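You operate a simulated robot arm through the tools that you are given. There is no shell and no other tool. Be economical: measure what you need, move in short steps, check, and stop when the job is done.

Carry out the task below with a simulated robot arm. There is one attempt and no reset: what you move stays moved.

TASK
Put things in order on the squaring plate. At the end: the dark hinge pin with the orange cap stands where the small brush with the black back stood; the short hinge pin with the cream cap stands where the dark hinge pin with the orange cap stood; the small brush with the black back stands on top of the black block with the felt sole; the dark hinge pin with the green cap stands on top of the steel block with the green end; whatever was shut is shut again. Leave all else as you found it, and nothing knocked over.
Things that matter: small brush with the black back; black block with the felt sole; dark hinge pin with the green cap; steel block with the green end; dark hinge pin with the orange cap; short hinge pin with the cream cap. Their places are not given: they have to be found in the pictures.

It is judged by the outcome, as a careful person would: the job done as asked, and still so three seconds after it is handed in. It fails if anything else is knocked over, pushed out of place, dropped, spilled or broken. A push-on lid holds only when it is set on centred and level and pressed home; a screw cap is set on level and turned clockwise until tight.

THE ROBOT
A 7-joint arm with a two-finger parallel gripper, fixed in place. Base frame: the origin is at the foot of the arm, x ahead of it, y to its left, z up; the work surface is at about z = 868. Units: mm, rad, N and s.
With the tool pointing down near the work surface it reaches from about 240 to 680 mm from the base axis. Its first joint turns from -1.152 to 1.152 rad. Payload 2.4 kg.
The TCP is the grasp point between the finger pads, 30 mm short of the fingertips. In the tool frame z runs along the fingers and y along their closing line. The gripper opens to 94 mm. The fingers are 28 mm wide and 10 mm thick; the gripper's body (50 by 96 mm) begins 55 mm behind the TCP.
Orientation is that of the tool frame in the base frame, as [roll, pitch, yaw] about the fixed x, y, z axes, in that order (R = Rz(yaw) Ry(pitch) Rx(roll)). With the fingers straight down and closing along the base's y, the tool's x points along the base's -x, its y along +y and its z along -z.

THE INTERFACE
- The arm moves only by the tool move_arm. Its argument "rows" is a list of rows, each a list of 7 numbers: the turn, a rotation vector about the tool's x, y, z in degrees, then the shift along the tool's x, y, z in mm, then the finger opening in mm, from 0 to 94. In form: [[wx, wy, wz, dx, dy, dz, grip], ...]. A call has 1 to 12 rows; each row is the pose to reach, as a shift and turn from the pose commanded when the call began, along the tool's axes at that moment. Rows are played at 5 a second. More than 50 mm and 0.15 rad between two rows, or a gripper value outside its range, and nothing of the call is played. A pose out of reach is approached as far as the arm can. The call stops where the force on the tool passes 40 N (or 10 N more than at its start, if that is more) or the arm is blocked; 0.2 s more then pass. Each finger travels about 153 mm/s and halts on what it meets, pressing with about 24 N; the grip force reading is that of the motor and also rises with nothing between the fingers. The clock runs only during rows and for 0.2 s after the last one: add rows that repeat a pose to give the fingers time. It gives the time, the measured TCP pose, the force on the tool (base axes), the opening and the grip force at its end, in the units of the frame above (readings bear some noise), and new pictures: "show" is both (left out), scene, wrist or none.
- Cameras (640 x 400 px; columns grow to the right, rows downward): "scene" is fixed at [51.8, 489.2, 1444.8]; the picture's right is [-0.59, -0.81, 0.00], its down [-0.45, 0.33, -0.83] and it looks along [0.67, -0.49, -0.56] (base axes); focal length 342 px, centre (320, 200). "wrist" rides on the gripper at [-37, 0, -58] in the tool frame; the picture's right is [0.00, -1.00, 0.00], its down [0.97, 0.00, -0.24] and it looks along [0.24, 0.00, 0.97] (tool axes); focal length 218 px, centre (320, 200).
- locate(camera, pixels): for up to 12 pixels [column, row] of the newest picture of that camera ("zoom" is the newest enlarged one), the place [x, y, z] in the base frame of the surface seen there, good to about 3 mm. The clock stands still meanwhile.
- inspect(camera, box): a new picture of the part [left, top, right, bottom] of that camera's present view, enlarged. The clock stands still meanwhile.
- close_job(): hands the job in; it is judged then, once.

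Keep the steps short. Do not move on a guess: measure, check each grasp and each placing, and mend mistakes. In all there are 80 turns and 120 pictures (those below and enlarged ones count). Leave the gripper open and the arm clear of the work at the hand-in unless told otherwise, and finish with a single line.

The tools are called after "Request:" by a JSON object that holds its "fn" and its "kwargs". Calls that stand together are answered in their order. move_arm: Moves the arm, as the interface text tells. Its arguments: {"type":"object","properties":{"rows":{"type":"array"},"show":{"type":"string","enum":["both","scene","wrist","none"]}},"required":["rows"]} The other tools are called the same way: locate (camera, pixels) gives the place of the surface under pixels of a picture; inspect (camera, box) takes an enlarged picture of a part of a camera's view; close_job () hands the job in.

At the start:

```text
clock: 0.0
position: [301.5, 168.7, 1154.5]
tcp_rot: [3.141, -0.001, 3.14]
contact_force: [-0.6, -0.4, 1.0]
width: 94.1
grasp_force: 0.1
```

scene: 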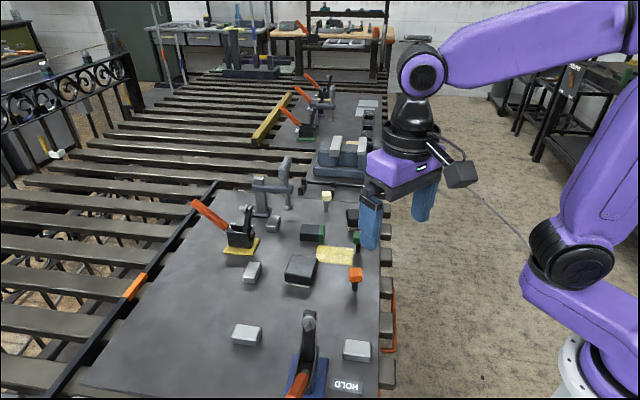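
wrist: 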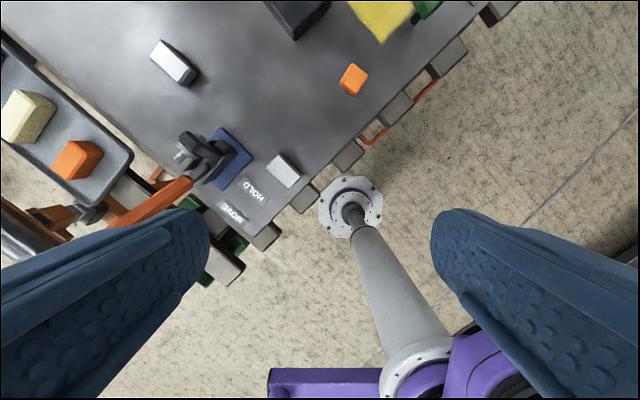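

I start with enlarged views of the plate to identify the objects.

Request:
{"fn": "inspect", "kwargs": {"camera": "scene", "box": [220, 170, 400, 300]}}

Request:
{"fn": "inspect", "kwargs": {"camera": "scene", "box": [180, 260, 420, 400]}}

```text
3.08 times, centred on (310, 235) of scene
```

zoom: 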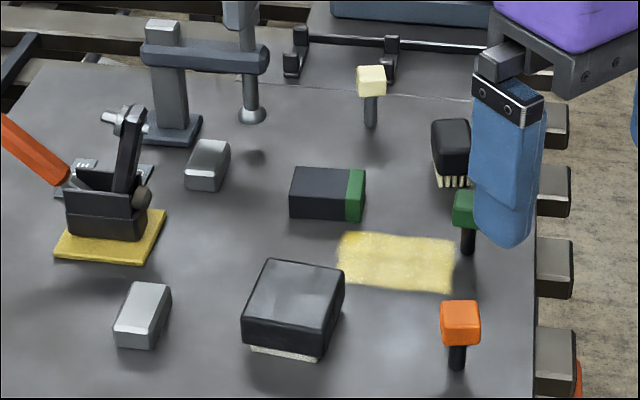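

```text
2.67 times, centred on (300, 330) of scene
```

zoom: 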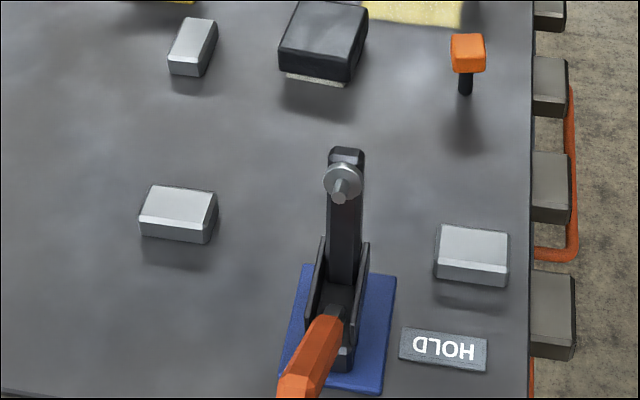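

The objects are visible: cream pin, brush, green pin, orange pin, felt block and steel block. I measure them in the scene picture.

Request:
{"fn": "locate", "kwargs": {"camera": "scene", "pixels": [[326.5, 193], [326.5, 208], [356.6, 235], [358, 252], [355.4, 271], [354.5, 289], [352, 214], [312, 228], [321, 230], [302, 263], [335, 255], [274, 222]]}}

```text
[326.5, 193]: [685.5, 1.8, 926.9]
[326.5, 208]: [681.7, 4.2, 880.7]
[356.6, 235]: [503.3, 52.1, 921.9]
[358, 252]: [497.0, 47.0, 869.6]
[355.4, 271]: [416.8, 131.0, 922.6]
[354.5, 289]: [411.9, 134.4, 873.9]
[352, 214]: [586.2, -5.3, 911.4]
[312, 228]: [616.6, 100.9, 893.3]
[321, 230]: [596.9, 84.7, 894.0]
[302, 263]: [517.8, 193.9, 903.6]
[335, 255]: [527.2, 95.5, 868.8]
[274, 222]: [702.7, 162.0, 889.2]
```

I move the arm over the middle of the plate at this height to look straight down.

Request:
{"fn": "move_arm", "kwargs": {"rows": [[0, 0, 0, -45, -20, 0, 94], [0, 0, 0, -90, -40, 0, 94], [0, 0, 0, -135, -60, 0, 94], [0, 0, 0, -180, -80, 0, 94], [0, 0, 0, -225, -100, 0, 94], [0, 0, 0, -225, -100, 0, 94]]}}

```text
clock: 1.4
position: [525.5, 67.3, 1154.1]
tcp_rot: [3.141, 0.001, -3.141]
contact_force: [0.4, -0.7, -0.1]
width: 93.9
grasp_force: 0.1
```

scene: 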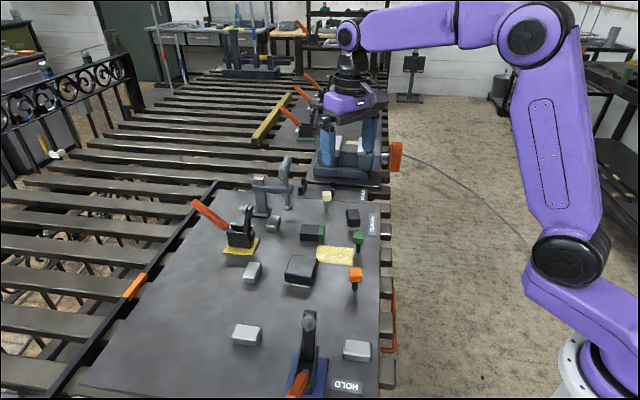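
wrist: 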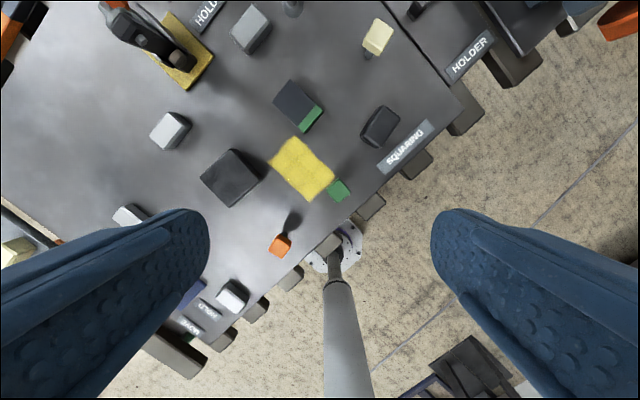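

Request:
{"fn": "inspect", "kwargs": {"camera": "wrist", "box": [190, 0, 450, 260]}}

Request:
{"fn": "inspect", "kwargs": {"camera": "scene", "box": [270, 180, 390, 300]}}

Request:
{"fn": "locate", "kwargs": {"camera": "wrist", "pixels": [[375, 36], [380, 125], [392, 106], [368, 146], [338, 191], [280, 247], [231, 178], [298, 105], [288, 82], [311, 119], [322, 107], [276, 100]]}}

```text
1.54 times, centred on (320, 130) of wrist
```

zoom: 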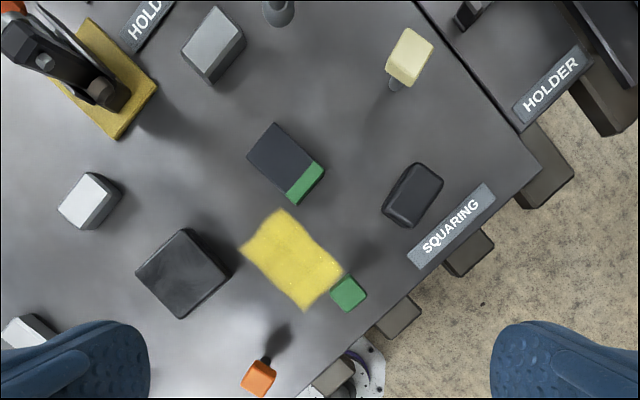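

```text
3.33 times, centred on (330, 240) of scene
```

zoom: 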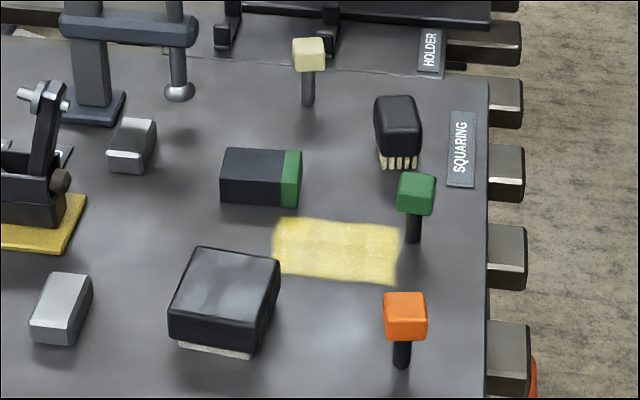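

```text
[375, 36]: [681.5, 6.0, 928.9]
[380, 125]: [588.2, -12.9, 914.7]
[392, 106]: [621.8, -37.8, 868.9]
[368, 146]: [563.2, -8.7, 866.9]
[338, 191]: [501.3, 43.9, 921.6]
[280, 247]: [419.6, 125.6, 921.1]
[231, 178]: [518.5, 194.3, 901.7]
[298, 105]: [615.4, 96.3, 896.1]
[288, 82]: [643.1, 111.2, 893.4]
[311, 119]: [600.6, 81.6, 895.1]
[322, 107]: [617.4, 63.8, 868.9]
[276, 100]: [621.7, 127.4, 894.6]
```

Now I go above the brush with the fingers turned about 28° to match it, for a close look.

Request:
{"fn": "move_arm", "kwargs": {"rows": [[0, 0, 7, -15, -20, 30, 94], [0, 0, 14, -30, -40, 60, 94], [0, 0, 21, -46, -60, 92, 94], [0, 0, 28, -62, -80, 124, 94], [0, 0, 28, -62, -80, 124, 94]]}}

```text
clock: 2.6
position: [586.8, -11.9, 1032.8]
tcp_rot: [3.141, 0.001, 2.651]
contact_force: [-0.1, 0.3, -0.2]
width: 93.8
grasp_force: 0.1
```

scene: 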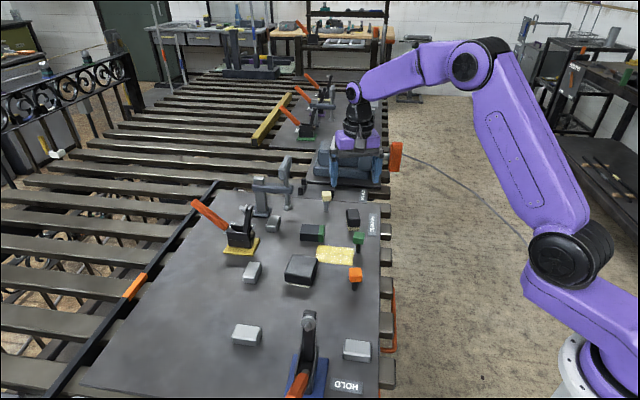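
wrist: 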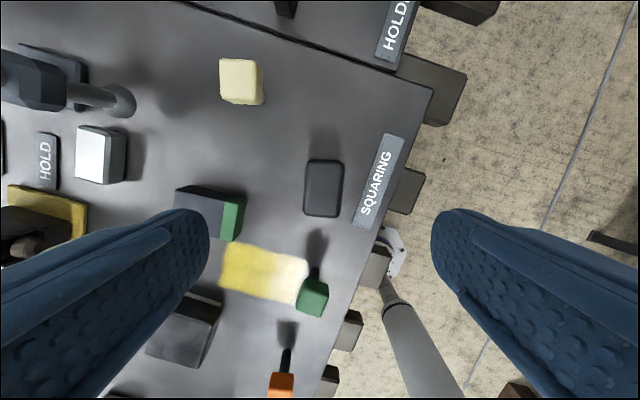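

The brush is nearly square to the gripper (its top spans about 306–342, 160–216). I measure its corners and the cap of the cream pin.

Request:
{"fn": "locate", "kwargs": {"camera": "wrist", "pixels": [[323, 187], [310, 163], [339, 163], [309, 211], [336, 212], [309, 187], [339, 187], [238, 80], [222, 62], [256, 62], [222, 97], [256, 102]]}}

Request:
{"fn": "inspect", "kwargs": {"camera": "wrist", "box": [200, 40, 360, 240]}}

```text
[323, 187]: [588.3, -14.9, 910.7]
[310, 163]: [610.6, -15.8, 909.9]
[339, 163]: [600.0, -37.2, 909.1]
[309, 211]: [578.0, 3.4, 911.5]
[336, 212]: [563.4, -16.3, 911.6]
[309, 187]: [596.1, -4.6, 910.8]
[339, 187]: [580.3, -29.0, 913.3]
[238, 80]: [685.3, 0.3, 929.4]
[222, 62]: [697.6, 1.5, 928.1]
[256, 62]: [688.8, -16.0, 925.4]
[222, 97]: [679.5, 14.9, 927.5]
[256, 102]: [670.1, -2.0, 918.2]
```

```text
2.00 times, centred on (280, 140) of wrist
```

zoom: 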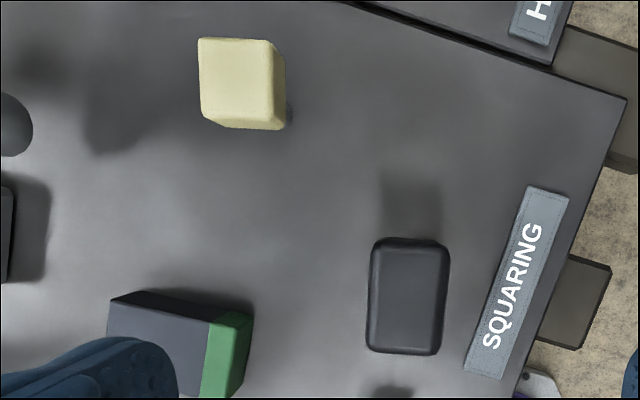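

Brush centre is about (588.5, −16), top at z 912. I correct by a few mm, turn 2° more, and descend around it.

Request:
{"fn": "move_arm", "kwargs": {"rows": [[0, 0, 2, -3.4, -2.8, 30, 80], [0, 0, 2, -3.4, -2.8, 70, 80], [0, 0, 2, -3.4, -2.8, 105, 75], [0, 0, 2, -3.4, -2.8, 128, 75], [0, 0, 2, -3.4, -2.8, 128, 75]]}}

```text
clock: 3.8
position: [592.2, -16.6, 901.6]
tcp_rot: [-3.141, 0.001, 2.617]
contact_force: [0.7, -0.2, -0.6]
width: 74.7
grasp_force: 0.1
```

scene: 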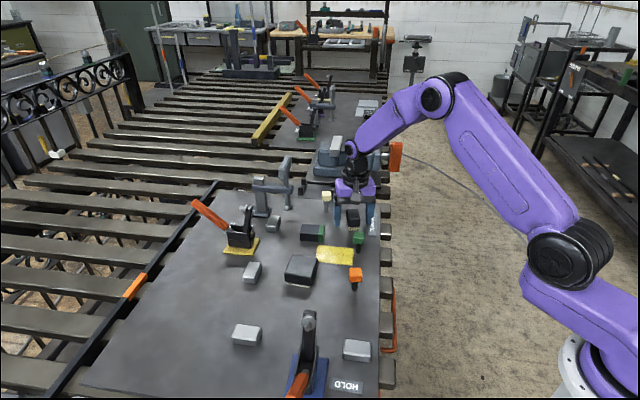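
wrist: 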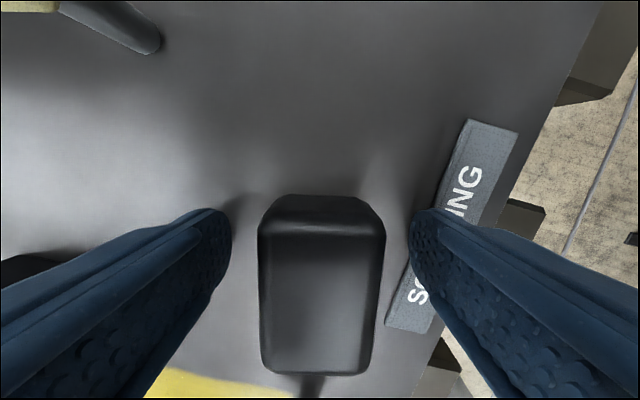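

The brush sits between the fingers, centred (column ~321). I close on it.

Request:
{"fn": "move_arm", "kwargs": {"rows": [[0, 0, 0, 0, 0, 0, 45], [0, 0, 0, 0, 0, 0, 20], [0, 0, 0, 0, 0, 0, 20], [0, 0, 0, 0, 0, 0, 20]]}}

```text
clock: 4.8
position: [589.4, -16.9, 900.9]
tcp_rot: [-3.14, 0.001, 2.617]
contact_force: [-0.5, 0.3, -0.5]
width: 37.9
grasp_force: 23.7
```

scene: 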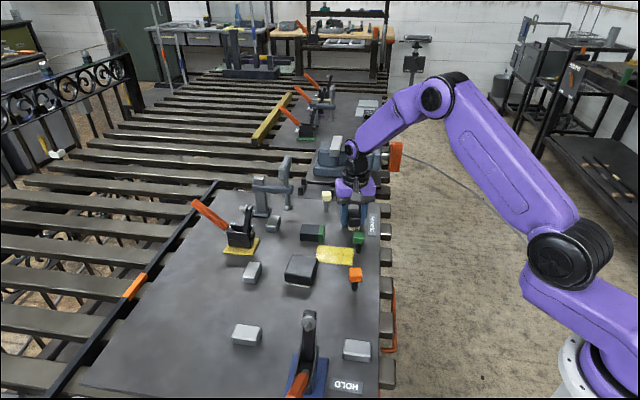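
wrist: 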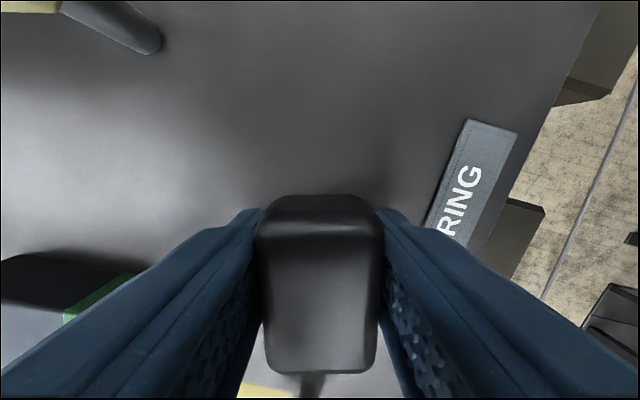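

Gripped (38 mm). Lift straight up.

Request:
{"fn": "move_arm", "kwargs": {"rows": [[0, 0, 0, 0, 0, -20, 20], [0, 0, 0, 0, 0, -60, 20], [0, 0, 0, 0, 0, -100, 20], [0, 0, 0, 0, 0, -120, 20], [0, 0, 0, 0, 0, -120, 20]]}}

```text
clock: 6.0
position: [589.0, -14.6, 1023.1]
tcp_rot: [3.141, 0.001, 2.618]
contact_force: [-0.3, 0.5, -0.8]
width: 37.7
grasp_force: 23.6
```

scene: 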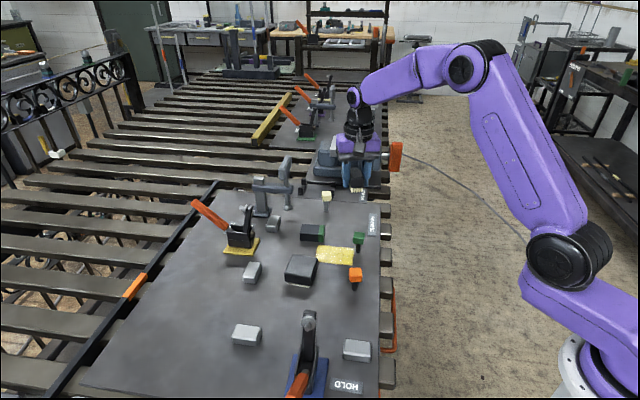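
wrist: 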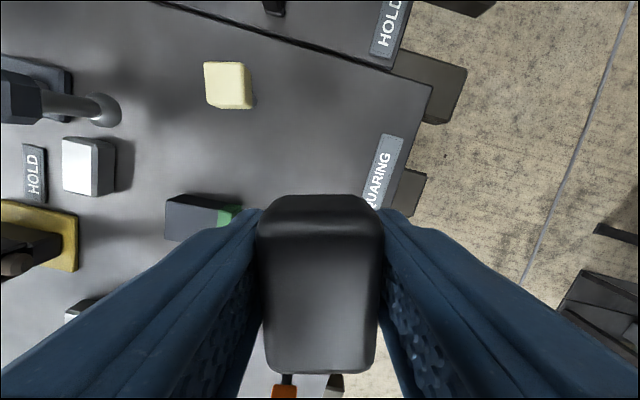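

Brush is held and lifted. I measure the felt block's top corners in the scene picture.

Request:
{"fn": "inspect", "kwargs": {"camera": "scene", "box": [270, 240, 340, 300]}}

Request:
{"fn": "locate", "kwargs": {"camera": "scene", "pixels": [[295.5, 256], [316, 259.5], [309.5, 275], [286.5, 272], [302, 265], [291, 264], [313, 267], [306, 257.5], [298, 273.5]]}}

```text
6.67 times, centred on (305, 270) of scene
```

zoom: 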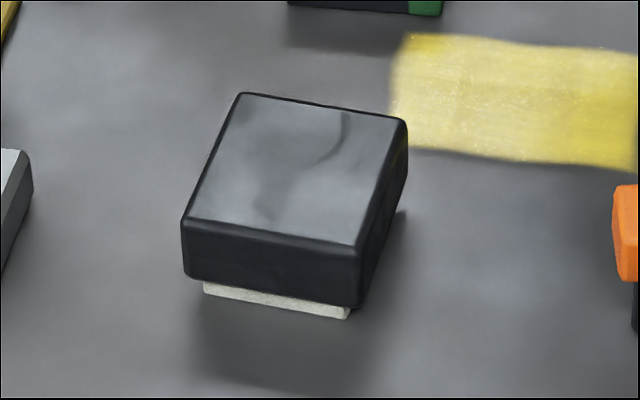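

```text
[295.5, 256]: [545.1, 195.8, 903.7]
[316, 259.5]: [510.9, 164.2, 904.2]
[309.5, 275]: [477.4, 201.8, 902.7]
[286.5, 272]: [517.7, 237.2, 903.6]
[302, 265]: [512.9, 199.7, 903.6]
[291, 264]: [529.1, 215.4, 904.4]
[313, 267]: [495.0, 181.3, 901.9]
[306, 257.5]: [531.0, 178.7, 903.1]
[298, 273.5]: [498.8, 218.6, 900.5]
```

Felt block top centre is about (518, 197), z 903. I carry the brush there at height, turning 8° to match the block.

Request:
{"fn": "move_arm", "kwargs": {"rows": [[0, 0, 0, 33.7, 29.7, 0, 20], [0, 0, 2, 67.4, 59.4, 0, 20], [0, 0, 4, 101, 89.2, 0, 20], [0, 0, 6, 134.7, 119, 0, 20], [0, 0, 8, 168.4, 148.7, 0, 20], [0, 0, 8, 168.4, 148.7, 0, 20]]}}

```text
clock: 7.4
position: [518.9, 200.6, 1020.5]
tcp_rot: [-3.142, 0.0, 2.478]
contact_force: [0.7, 1.0, 0.1]
width: 37.4
grasp_force: 23.9
```

scene: 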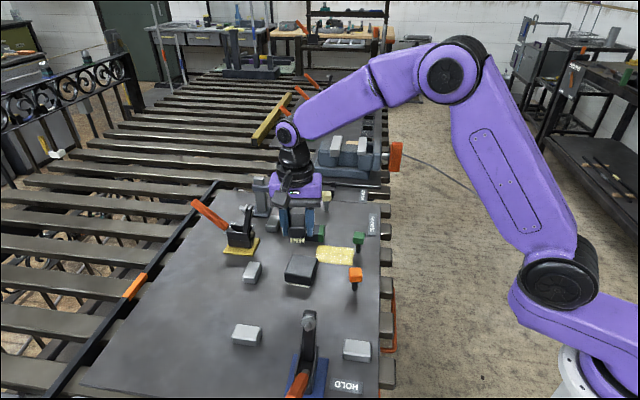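
wrist: 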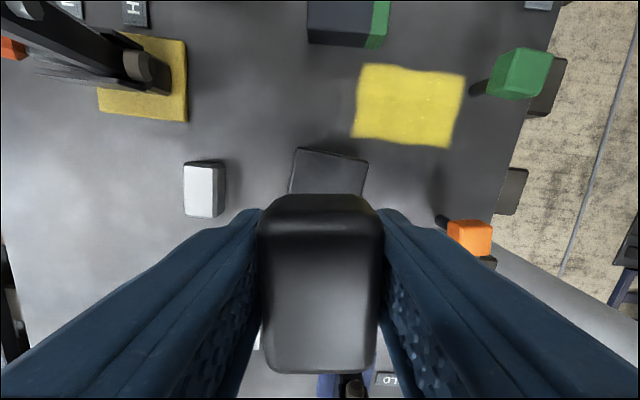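

The block's far edge is visible at rows 147–162; the geometry says I should shift 3 mm and turn another 10°. Then descend to just above contact.

Request:
{"fn": "move_arm", "kwargs": {"rows": [[0, 0, 5, -1, -3, 25, 20], [0, 0, 10, -1, -3, 55, 20], [0, 0, 10, -1, -3, 75, 20], [0, 0, 10, -1, -3, 80, 20], [0, 0, 10, -1, -3, 80, 20]]}}

```text
clock: 8.6
position: [518.9, 195.6, 940.4]
tcp_rot: [3.141, 0.0, 2.305]
contact_force: [0.2, -0.3, -0.2]
width: 37.5
grasp_force: 24.4
```

scene: 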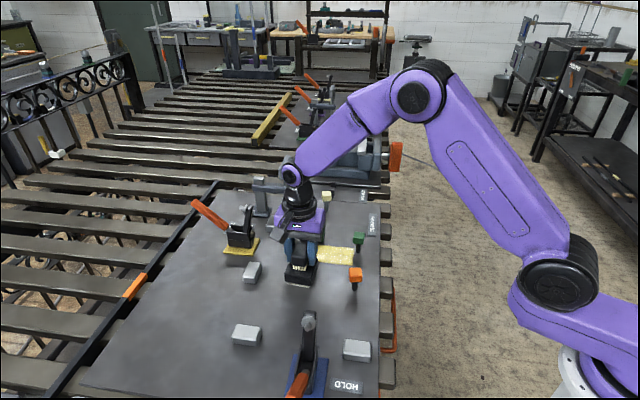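
wrist: 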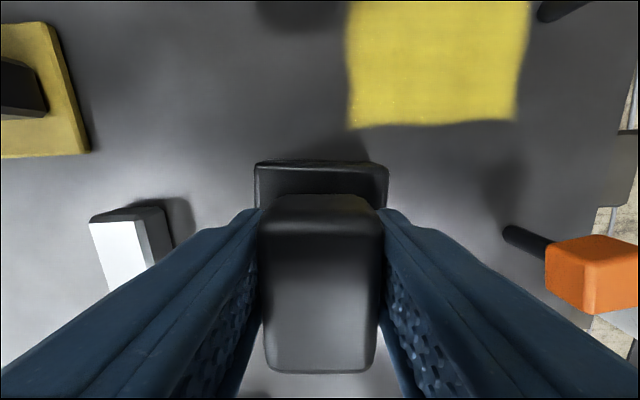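

Well centred over the block now. I lower in 1 mm rows and watch for contact force.

Request:
{"fn": "move_arm", "kwargs": {"rows": [[0, 0, 0, 0, 0, 1, 20], [0, 0, 0, 0, 0, 2, 20], [0, 0, 0, 0, 0, 3, 20], [0, 0, 0, 0, 0, 3, 20]], "show": "none"}}

Request:
{"fn": "inspect", "kwargs": {"camera": "scene", "box": [260, 210, 360, 300]}}

```text
clock: 9.6
position: [517.4, 195.0, 938.0]
tcp_rot: [-3.141, 0.001, 2.304]
contact_force: [-0.5, 1.3, -0.3]
width: 37.7
grasp_force: 24.1
```

```text
4.44 times, centred on (310, 255) of scene
```

zoom: 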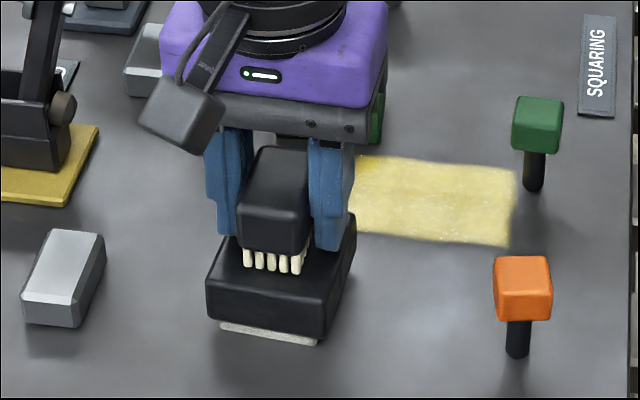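

No contact yet; I lower a little more.

Request:
{"fn": "move_arm", "kwargs": {"rows": [[0, 0, 0, 0, 0, 1, 20], [0, 0, 0, 0, 0, 1, 20], [0, 0, 0, 0, 0, 2, 20], [0, 0, 0, 0, 0, 2, 20]], "show": "none"}}

```text
clock: 10.6
position: [517.9, 195.6, 937.0]
tcp_rot: [3.141, -0.002, 2.303]
contact_force: [-0.2, 0.4, 0.6]
width: 37.5
grasp_force: 24.0
```

Request:
{"fn": "move_arm", "kwargs": {"rows": [[0, 0, 0, 0, 0, 0.5, 20], [0, 0, 0, 0, 0, 1, 20], [0, 0, 0, 0, 0, 1, 20]], "show": "none"}}

Request:
{"fn": "inspect", "kwargs": {"camera": "scene", "box": [280, 230, 350, 290]}}

```text
clock: 11.4
position: [518.1, 195.1, 936.4]
tcp_rot: [3.14, 0.0, 2.304]
contact_force: [-2.1, -1.8, 13.3]
width: 37.6
grasp_force: 23.6
```

```text
6.67 times, centred on (315, 260) of scene
```

zoom: 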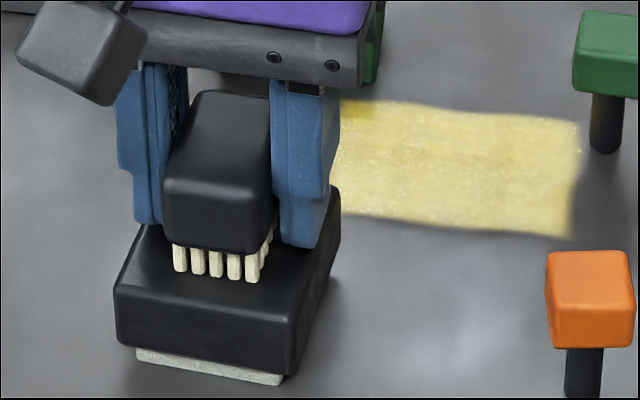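

Contact is felt (13 N up), so the brush is seated. I release gently and rise.

Request:
{"fn": "move_arm", "kwargs": {"rows": [[0, 0, 0, 0, 0, -0.5, 40], [0, 0, 0, 0, 0, -0.5, 50], [0, 0, 0, 0, 0, -0.5, 60], [0, 0, 0, 0, 0, -0.5, 60], [0, 0, 0, 0, 0, -30, 60], [0, 0, 0, 0, 0, -70, 60], [0, 0, 0, 0, 0, -110, 60], [0, 0, 0, 0, 0, -110, 60]]}}

```text
clock: 13.2
position: [518.5, 196.0, 1047.8]
tcp_rot: [3.141, 0.001, 2.304]
contact_force: [-0.4, -0.2, 0.1]
width: 60.1
grasp_force: 0.1
```

scene: 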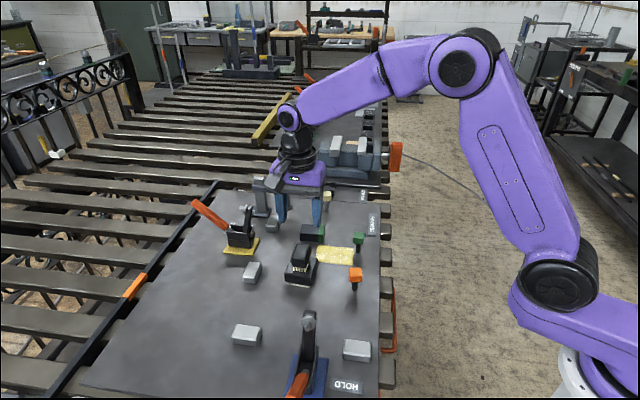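
wrist: 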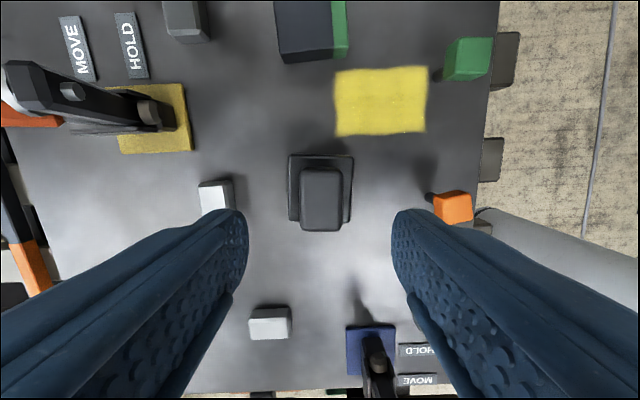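

The brush stands on the felt block. Now above the orange pin.

Request:
{"fn": "move_arm", "kwargs": {"rows": [[0, 0, 0, 6, -40, 10, 60], [0, 0, 0, 12, -80, 20, 60], [0, 0, 0, 18, -120, 30, 60], [0, 0, 0, 18, -120, 30, 60]]}}

```text
clock: 14.2
position: [414.2, 128.3, 1016.4]
tcp_rot: [-3.142, -0.001, 2.304]
contact_force: [-0.9, -0.7, -0.1]
width: 59.8
grasp_force: 0.0
```

scene: 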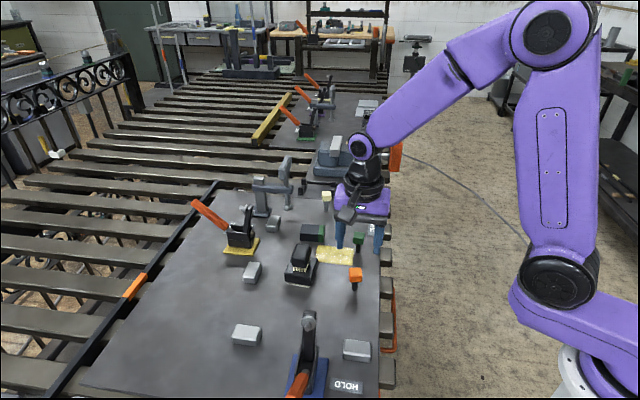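
wrist: 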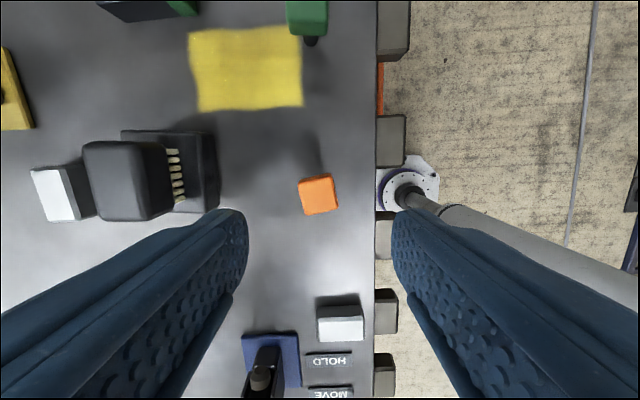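

The orange cap (centre pixel 318,195) is turned about 14° counter-clockwise. I align to it and descend around the cap.

Request:
{"fn": "move_arm", "kwargs": {"rows": [[0, 0, -7, -3.4, 1.4, 20, 60], [0, 0, -14, -3.4, 1.4, 50, 60], [0, 0, -14, -3.4, 1.4, 85, 60], [0, 0, -14, -3.4, 1.4, 106, 60], [0, 0, -14, -3.4, 1.4, 106, 60]]}}

```text
clock: 15.4
position: [418.5, 126.0, 909.9]
tcp_rot: [3.14, 0.0, 2.549]
contact_force: [-0.4, 0.3, 0.7]
width: 60.0
grasp_force: 0.1
```

scene: 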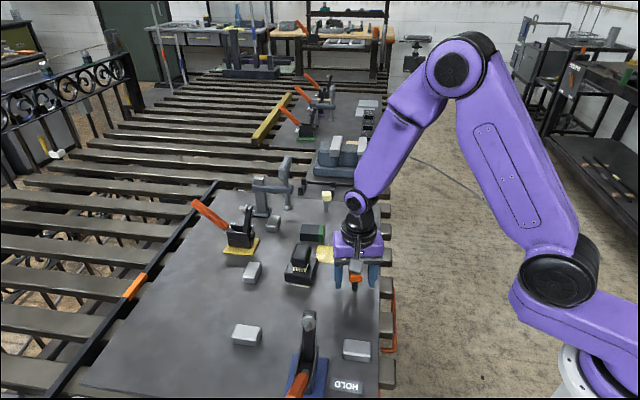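
wrist: 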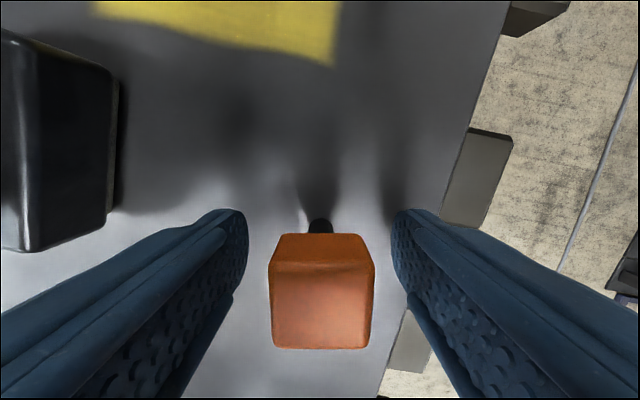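

Aligned and centred. Close.

Request:
{"fn": "move_arm", "kwargs": {"rows": [[0, 0, 0, 0, 0, 0, 35], [0, 0, 0, 0, 0, 0, 10], [0, 0, 0, 0, 0, 0, 10], [0, 0, 0, 0, 0, 0, 10]], "show": "wrist"}}

```text
clock: 16.4
position: [416.3, 125.9, 909.8]
tcp_rot: [3.141, -0.001, 2.548]
contact_force: [0.1, 0.3, -0.2]
width: 30.2
grasp_force: 24.0
```

wrist: 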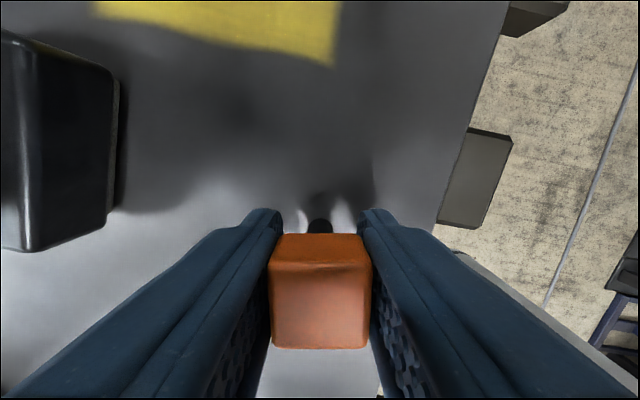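

Gripped at 30 mm, centred on the pin. Lift 110 mm and check.

Request:
{"fn": "move_arm", "kwargs": {"rows": [[0, 0, 0, 0, 0, -20, 10], [0, 0, 0, 0, 0, -60, 10], [0, 0, 0, 0, 0, -100, 10], [0, 0, 0, 0, 0, -110, 10], [0, 0, 0, -44.5, -4.4, -110, 10], [0, 0, 0, -89, -8.8, -110, 10], [0, 0, 0, -133.4, -13.2, -110, 10], [0, 0, 0, -177.8, -17.6, -110, 10], [0, 0, 0, -222.3, -22, -110, 10], [0, 0, 0, -222.3, -22, -110, 10]]}}

```text
clock: 18.6
position: [592.4, -17.6, 1020.0]
tcp_rot: [-3.141, 0.0, 2.549]
contact_force: [0.4, -0.5, -0.7]
width: 29.8
grasp_force: 24.0
```

scene: 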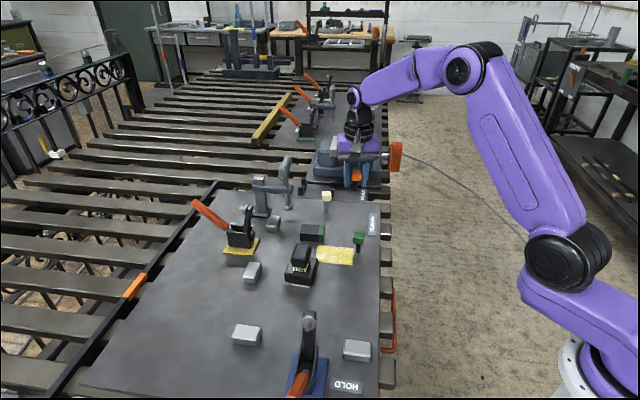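
wrist: 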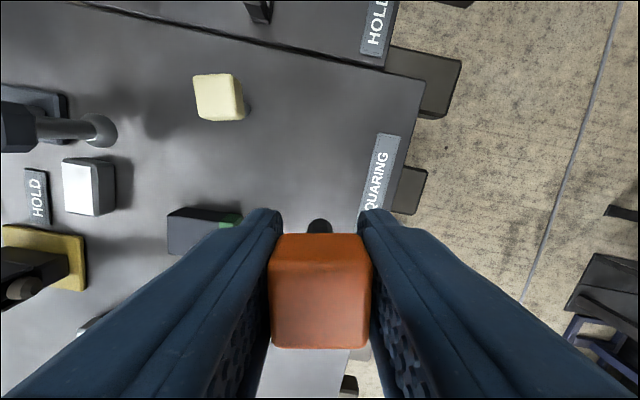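

Above the brush's old place. I lower to 3 mm short of standing height.

Request:
{"fn": "move_arm", "kwargs": {"rows": [[0, 0, 0, 0, 0, 40, 10], [0, 0, 0, 0, 0, 80, 10], [0, 0, 0, 0, 0, 107, 10], [0, 0, 0, 0, 0, 107, 10]]}}

Request:
{"fn": "inspect", "kwargs": {"camera": "scene", "box": [310, 180, 400, 260]}}

```text
clock: 19.6
position: [591.1, -16.3, 913.4]
tcp_rot: [3.141, 0.0, 2.549]
contact_force: [0.3, -0.1, -1.1]
width: 30.1
grasp_force: 23.9
```

scene: 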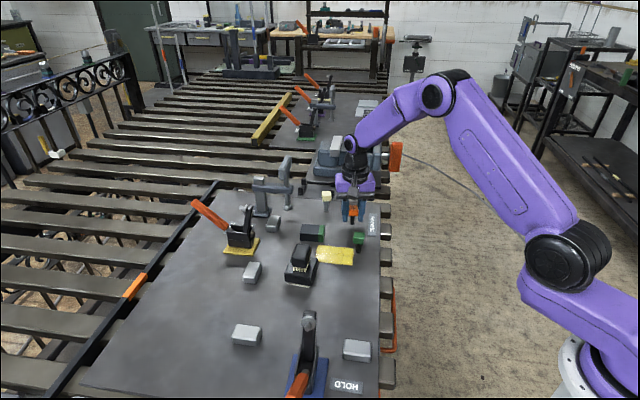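
wrist: 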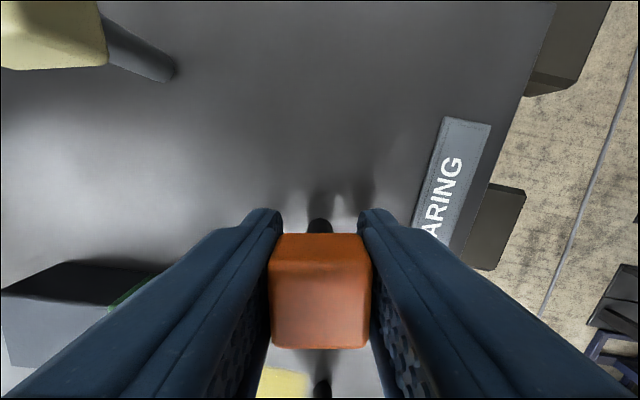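

```text
5.00 times, centred on (355, 220) of scene
```

zoom: 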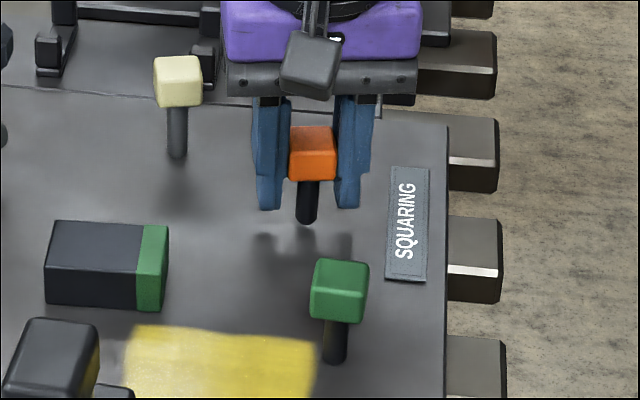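

The pin hangs upright. I nudge 1 mm and lower until contact.

Request:
{"fn": "move_arm", "kwargs": {"rows": [[0, 0, 0, 1, -0.6, 1.5, 10], [0, 0, 0, 1, -0.6, 2.5, 10], [0, 0, 0, 1, -0.6, 3, 10], [0, 0, 0, 1, -0.6, 3, 10]], "show": "none"}}

```text
clock: 20.6
position: [590.2, -16.4, 910.3]
tcp_rot: [-3.141, 0.0, 2.55]
contact_force: [-0.3, 1.1, -1.3]
width: 30.1
grasp_force: 23.8
```

Request:
{"fn": "move_arm", "kwargs": {"rows": [[0, 0, 0, 0, 0, 0.4, 10], [0, 0, 0, 0, 0, 0.8, 10], [0, 0, 0, 0, 0, 0.8, 10]], "show": "none"}}

```text
clock: 21.4
position: [590.5, -16.2, 909.1]
tcp_rot: [-3.141, 0.001, 2.548]
contact_force: [0.1, -0.5, -1.4]
width: 30.0
grasp_force: 23.7
```

Request:
{"fn": "move_arm", "kwargs": {"rows": [[0, 0, 0, 0, 0, 0.4, 10], [0, 0, 0, 0, 0, 0.8, 10], [0, 0, 0, 0, 0, 0.8, 10]], "show": "none"}}

```text
clock: 22.2
position: [590.2, -16.4, 909.6]
tcp_rot: [-3.141, 0.0, 2.547]
contact_force: [0.0, 1.1, 0.5]
width: 30.1
grasp_force: 24.3
```

Request:
{"fn": "move_arm", "kwargs": {"rows": [[0, 0, 0, 0, 0, 0.4, 10], [0, 0, 0, 0, 0, 0.4, 10]], "show": "wrist"}}

```text
clock: 22.8
position: [589.9, -16.7, 911.3]
tcp_rot: [3.139, 0.002, 2.549]
contact_force: [-2.0, -0.3, 10.5]
width: 30.1
grasp_force: 24.9
```

wrist: 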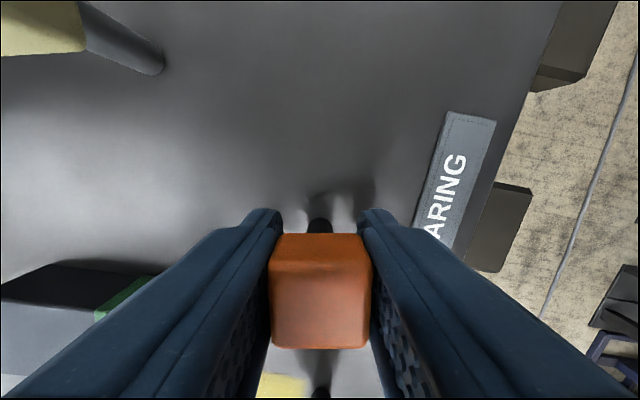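

Contact, 10 N. I relax the push, open, and rise.

Request:
{"fn": "move_arm", "kwargs": {"rows": [[0, 0, 0, 0, 0, -0.3, 10], [0, 0, 0, 0, 0, -0.3, 34], [0, 0, 0, 0, 0, -0.3, 45], [0, 0, 0, 0, 0, -0.3, 60], [0, 0, 0, 0, 0, -0.3, 60], [0, 0, 0, 0, 0, -20, 60], [0, 0, 0, 0, 0, -60, 60], [0, 0, 0, 0, 0, -100, 60], [0, 0, 0, 0, 0, -100, 60]]}}

```text
clock: 24.8
position: [592.9, -18.0, 1010.3]
tcp_rot: [-3.141, -0.001, 2.548]
contact_force: [0.7, -0.6, -0.8]
width: 60.0
grasp_force: 0.1
```

scene: 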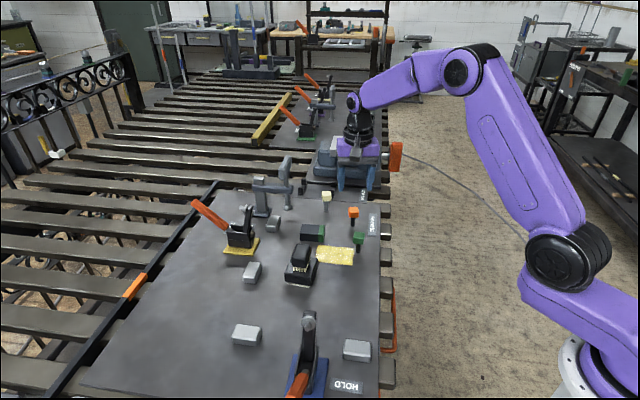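
wrist: 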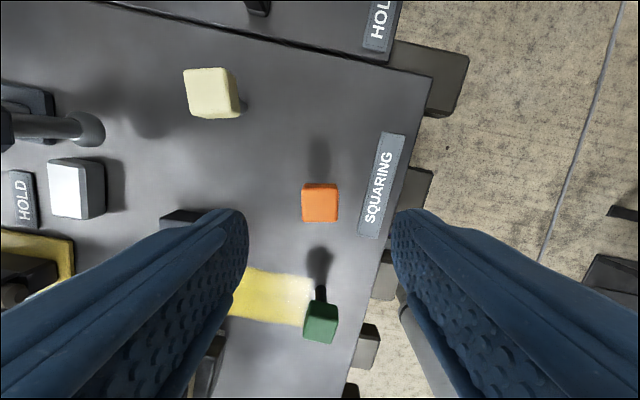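

The orange pin stands. Before going for the cream pin, I measure tall things near it and the cap.

Request:
{"fn": "locate", "kwargs": {"camera": "scene", "pixels": [[287, 158], [288, 206], [285, 185], [293, 187], [301, 187], [329, 190], [262, 190], [326.5, 195]]}}

Request:
{"fn": "locate", "kwargs": {"camera": "wrist", "pixels": [[208, 91], [185, 73], [226, 72], [190, 113], [230, 108], [320, 203], [320, 321], [88, 128]]}}

Request:
{"fn": "inspect", "kwargs": {"camera": "scene", "box": [240, 140, 400, 240]}}

```text
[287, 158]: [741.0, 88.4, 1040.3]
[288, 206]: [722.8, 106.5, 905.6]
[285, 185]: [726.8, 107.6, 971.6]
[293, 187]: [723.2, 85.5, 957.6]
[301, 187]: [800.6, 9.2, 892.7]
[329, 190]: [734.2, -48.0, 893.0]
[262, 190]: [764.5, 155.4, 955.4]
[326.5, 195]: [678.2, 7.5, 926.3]
```

```text
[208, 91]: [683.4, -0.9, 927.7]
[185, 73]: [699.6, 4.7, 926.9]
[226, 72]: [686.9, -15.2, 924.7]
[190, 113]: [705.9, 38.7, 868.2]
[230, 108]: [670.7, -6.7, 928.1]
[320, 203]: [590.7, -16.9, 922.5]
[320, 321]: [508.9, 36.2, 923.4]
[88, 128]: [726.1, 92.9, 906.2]
```

```text
4.00 times, centred on (320, 190) of scene
```

zoom: 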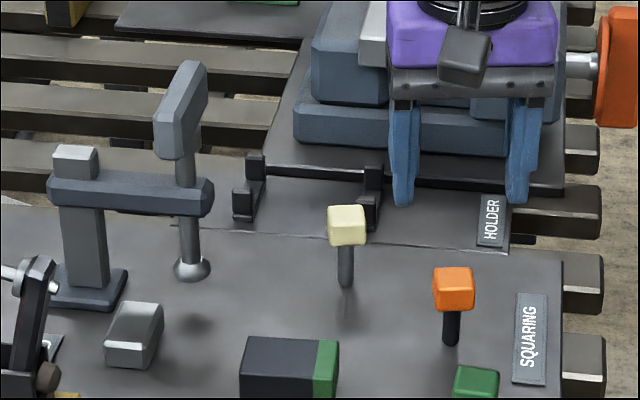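

The post stands 100 mm from the cream pin, so there is room. I move above the cream pin at the same height, turning 6°.

Request:
{"fn": "move_arm", "kwargs": {"rows": [[0, 0, -2, -22, 21, 0, 56], [0, 0, -4, -45, 43, 0, 56], [0, 0, -6, -67, 65, 0, 56], [0, 0, -6, -67, 65, 0, 56], [0, 0, -6, -67, 65, 0, 56]]}}

```text
clock: 26.0
position: [682.1, -0.1, 1009.6]
tcp_rot: [-3.141, 0.001, 2.654]
contact_force: [0.2, 0.1, -0.2]
width: 55.8
grasp_force: 0.0
```

scene: 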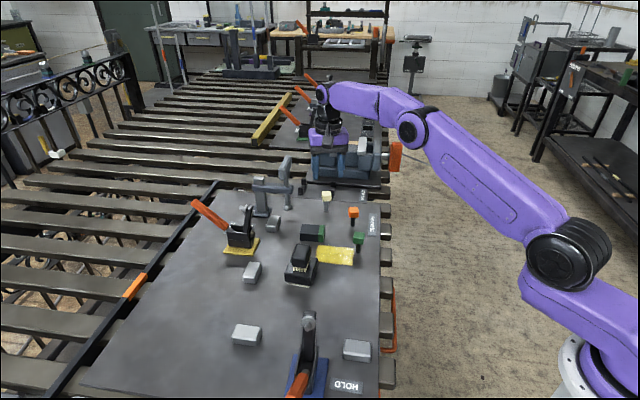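
wrist: 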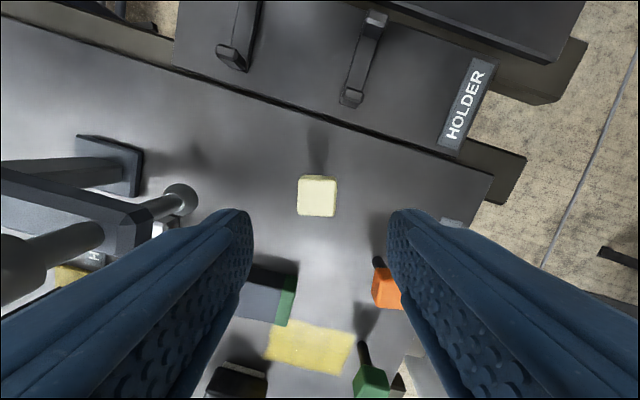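

Reachable. The cap centre (317,196) needs a shift of about 4.6 mm outward and a 4° turn; then descend.

Request:
{"fn": "move_arm", "kwargs": {"rows": [[0, 0, 4, -4.6, 2, 20, 56], [0, 0, 4, -4.6, 2, 50, 56], [0, 0, 4, -4.6, 2, 80, 56], [0, 0, 4, -4.6, 2, 96, 56], [0, 0, 4, -4.6, 2, 96, 56]]}}

```text
clock: 27.2
position: [685.8, -0.2, 911.3]
tcp_rot: [-3.141, 0.0, 2.583]
contact_force: [1.5, 0.2, 0.2]
width: 55.8
grasp_force: 0.0
```

scene: 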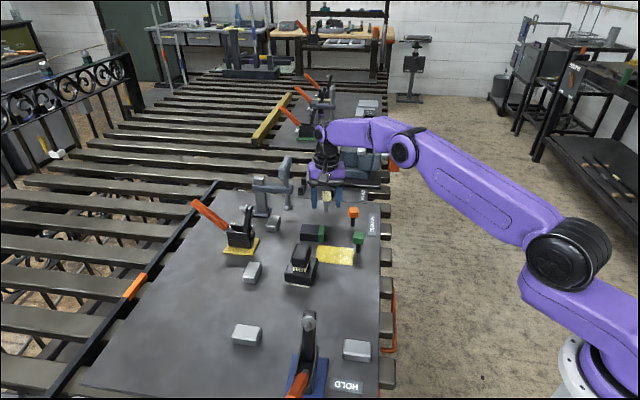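
wrist: 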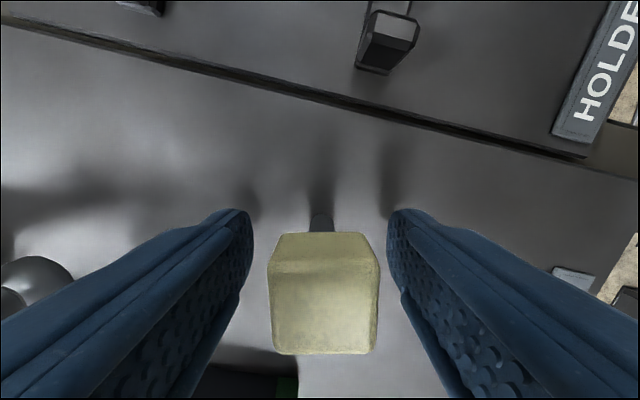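

Cap lies between the fingers. Nudge 1 mm sideways and close.

Request:
{"fn": "move_arm", "kwargs": {"rows": [[0, 0, 0, 0, -0.8, 0, 50], [0, 0, 0, 0, -0.8, 0, 35], [0, 0, 0, 0, -0.8, 0, 10], [0, 0, 0, 0, -0.8, 0, 10], [0, 0, 0, 0, -0.8, 0, 10]], "show": "wrist"}}

```text
clock: 28.4
position: [686.4, 0.9, 911.9]
tcp_rot: [-3.141, -0.002, 2.584]
contact_force: [0.0, 0.7, 0.3]
width: 30.2
grasp_force: 24.2
```

wrist: 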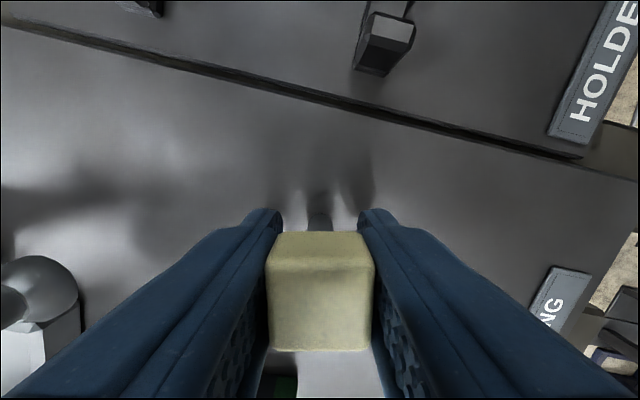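

Gripped at 30 mm. Lift and carry to the orange pin's old place (417.5, 126.5), staying high.

Request:
{"fn": "move_arm", "kwargs": {"rows": [[0, 0, 0, 0, 0, -20, 10], [0, 0, 0, 0, 0, -60, 10], [0, 0, 0, 0, 0, -105, 10], [0, 0, 0, 42, -5, -105, 10], [0, 0, 0, 84, -10, -105, 10], [0, 0, 0, 126, -15, -105, 10], [0, 0, 0, 168, -20, -105, 10], [0, 0, 0, 210, -25, -105, 10], [0, 0, 0, 252, -30, -105, 10], [0, 0, 0, 294.4, -35.2, -105, 10], [0, 0, 0, 294.4, -35.2, -105, 10]]}}

```text
clock: 30.8
position: [418.5, 125.4, 1019.4]
tcp_rot: [3.14, 0.0, 2.583]
contact_force: [-0.5, 0.3, -2.4]
width: 30.1
grasp_force: 24.3
```

scene: 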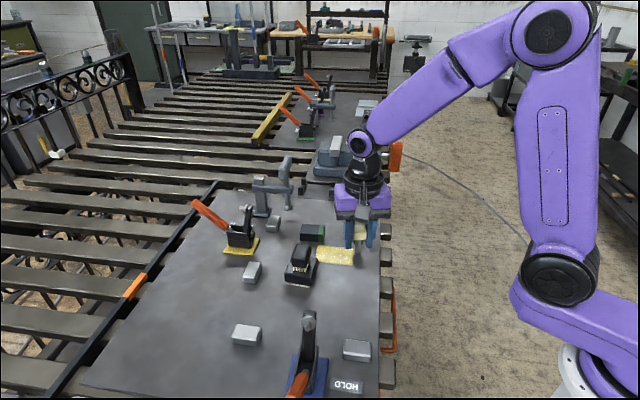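
wrist: 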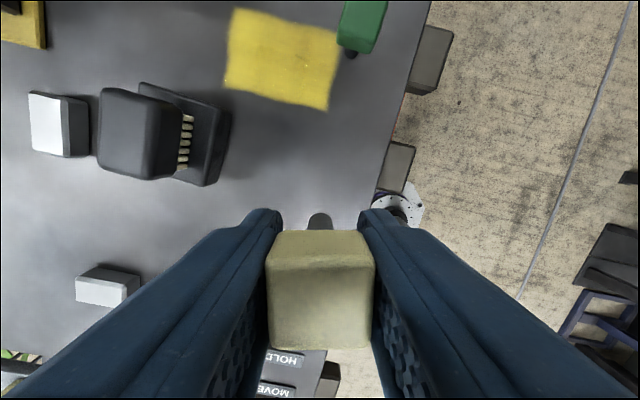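

On station. Lower to about 4 mm above standing height.

Request:
{"fn": "move_arm", "kwargs": {"rows": [[0, 0, 0, 0, 0, 40, 10], [0, 0, 0, 0, 0, 80, 10], [0, 0, 0, 0, 0, 101, 10], [0, 0, 0, 0, 0, 102.5, 10], [0, 0, 0, 0, 0, 102.5, 10]], "show": "wrist"}}

Request:
{"fn": "inspect", "kwargs": {"camera": "scene", "box": [310, 230, 400, 310]}}

```text
clock: 32.0
position: [420.3, 124.3, 914.6]
tcp_rot: [-3.142, 0.001, 2.584]
contact_force: [0.2, 0.6, -1.5]
width: 29.8
grasp_force: 24.1
```

wrist: 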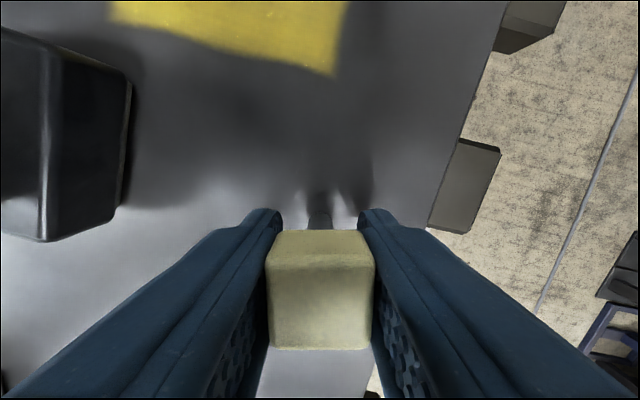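

```text
5.00 times, centred on (355, 270) of scene
```

zoom: 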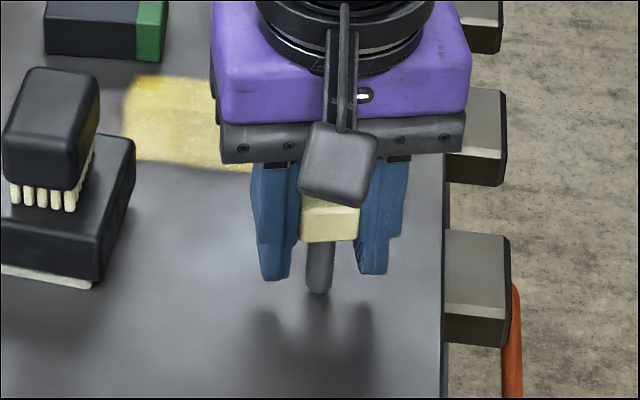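

A small 1 mm correction and lower until contact.

Request:
{"fn": "move_arm", "kwargs": {"rows": [[0, 0, 0, 1.2, 0.2, 0.5, 10], [0, 0, 0, 1.2, 0.2, 1.2, 10], [0, 0, 0, 1.2, 0.2, 2, 10], [0, 0, 0, 1.2, 0.2, 2, 10]], "show": "none"}}

```text
clock: 33.0
position: [418.6, 126.2, 912.4]
tcp_rot: [3.141, 0.001, 2.584]
contact_force: [-0.1, 0.1, -0.7]
width: 29.8
grasp_force: 24.1
```

Request:
{"fn": "move_arm", "kwargs": {"rows": [[0, 0, 0, 0, 0, 0.5, 10], [0, 0, 0, 0, 0, 1, 10], [0, 0, 0, 0, 0, 1, 10]], "show": "none"}}

```text
clock: 33.8
position: [417.5, 125.7, 912.6]
tcp_rot: [3.14, 0.0, 2.584]
contact_force: [-1.7, -1.2, 15.8]
width: 30.0
grasp_force: 24.1
```

Contact at 16 N: the pin stands. Relax, open, rise.

Request:
{"fn": "move_arm", "kwargs": {"rows": [[0, 0, 0, 0, 0, -0.5, 10], [0, 0, 0, 0, 0, -0.5, 34], [0, 0, 0, 0, 0, -0.5, 45], [0, 0, 0, 0, 0, -0.5, 60], [0, 0, 0, 0, 0, -0.5, 60], [0, 0, 0, 0, 0, -20, 60], [0, 0, 0, 0, 0, -60, 60], [0, 0, 0, 0, 0, -100, 60], [0, 0, 0, 0, 0, -100, 60]]}}

```text
clock: 35.8
position: [419.7, 126.0, 1012.7]
tcp_rot: [-3.14, 0.001, 2.582]
contact_force: [-1.2, -0.2, 0.4]
width: 59.9
grasp_force: 0.0
```

scene: 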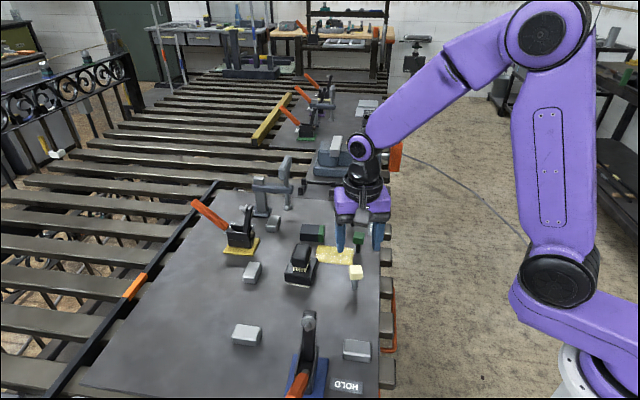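
wrist: 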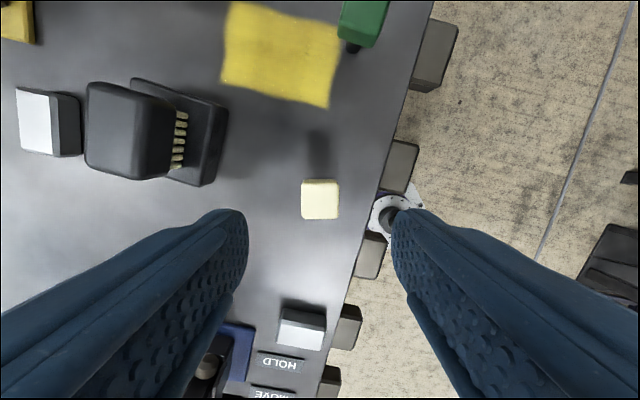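

Cream pin stands at the orange pin's old place. Now above the green pin.

Request:
{"fn": "move_arm", "kwargs": {"rows": [[0, 0, 0, -40, -9, 0, 60], [0, 0, 0, -80, -18, 0, 60], [0, 0, 0, -117, -26, 0, 60], [0, 0, 0, -117, -26, 0, 60]]}}

```text
clock: 36.8
position: [503.9, 41.6, 1010.7]
tcp_rot: [-3.141, -0.001, 2.584]
contact_force: [-0.9, -0.2, 0.5]
width: 60.3
grasp_force: 0.0
```

scene: 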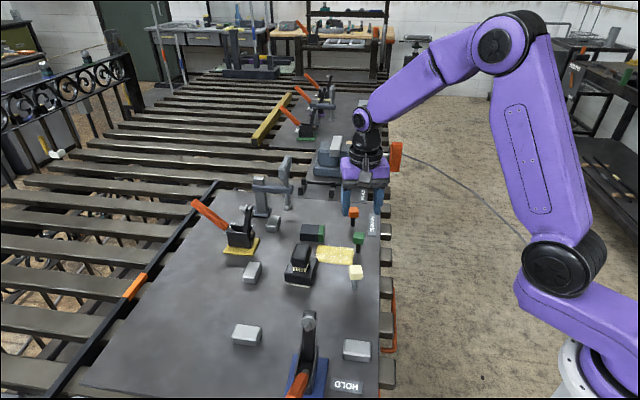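
wrist: 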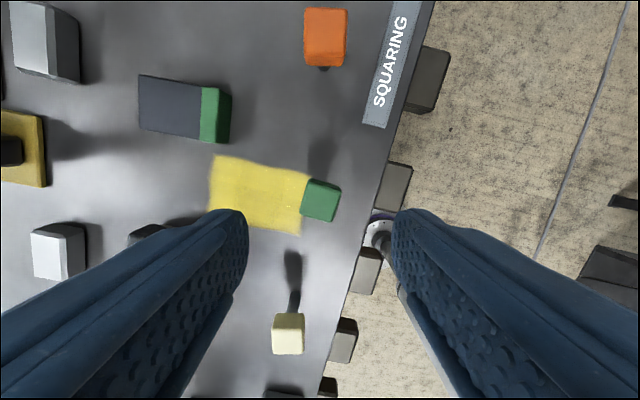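

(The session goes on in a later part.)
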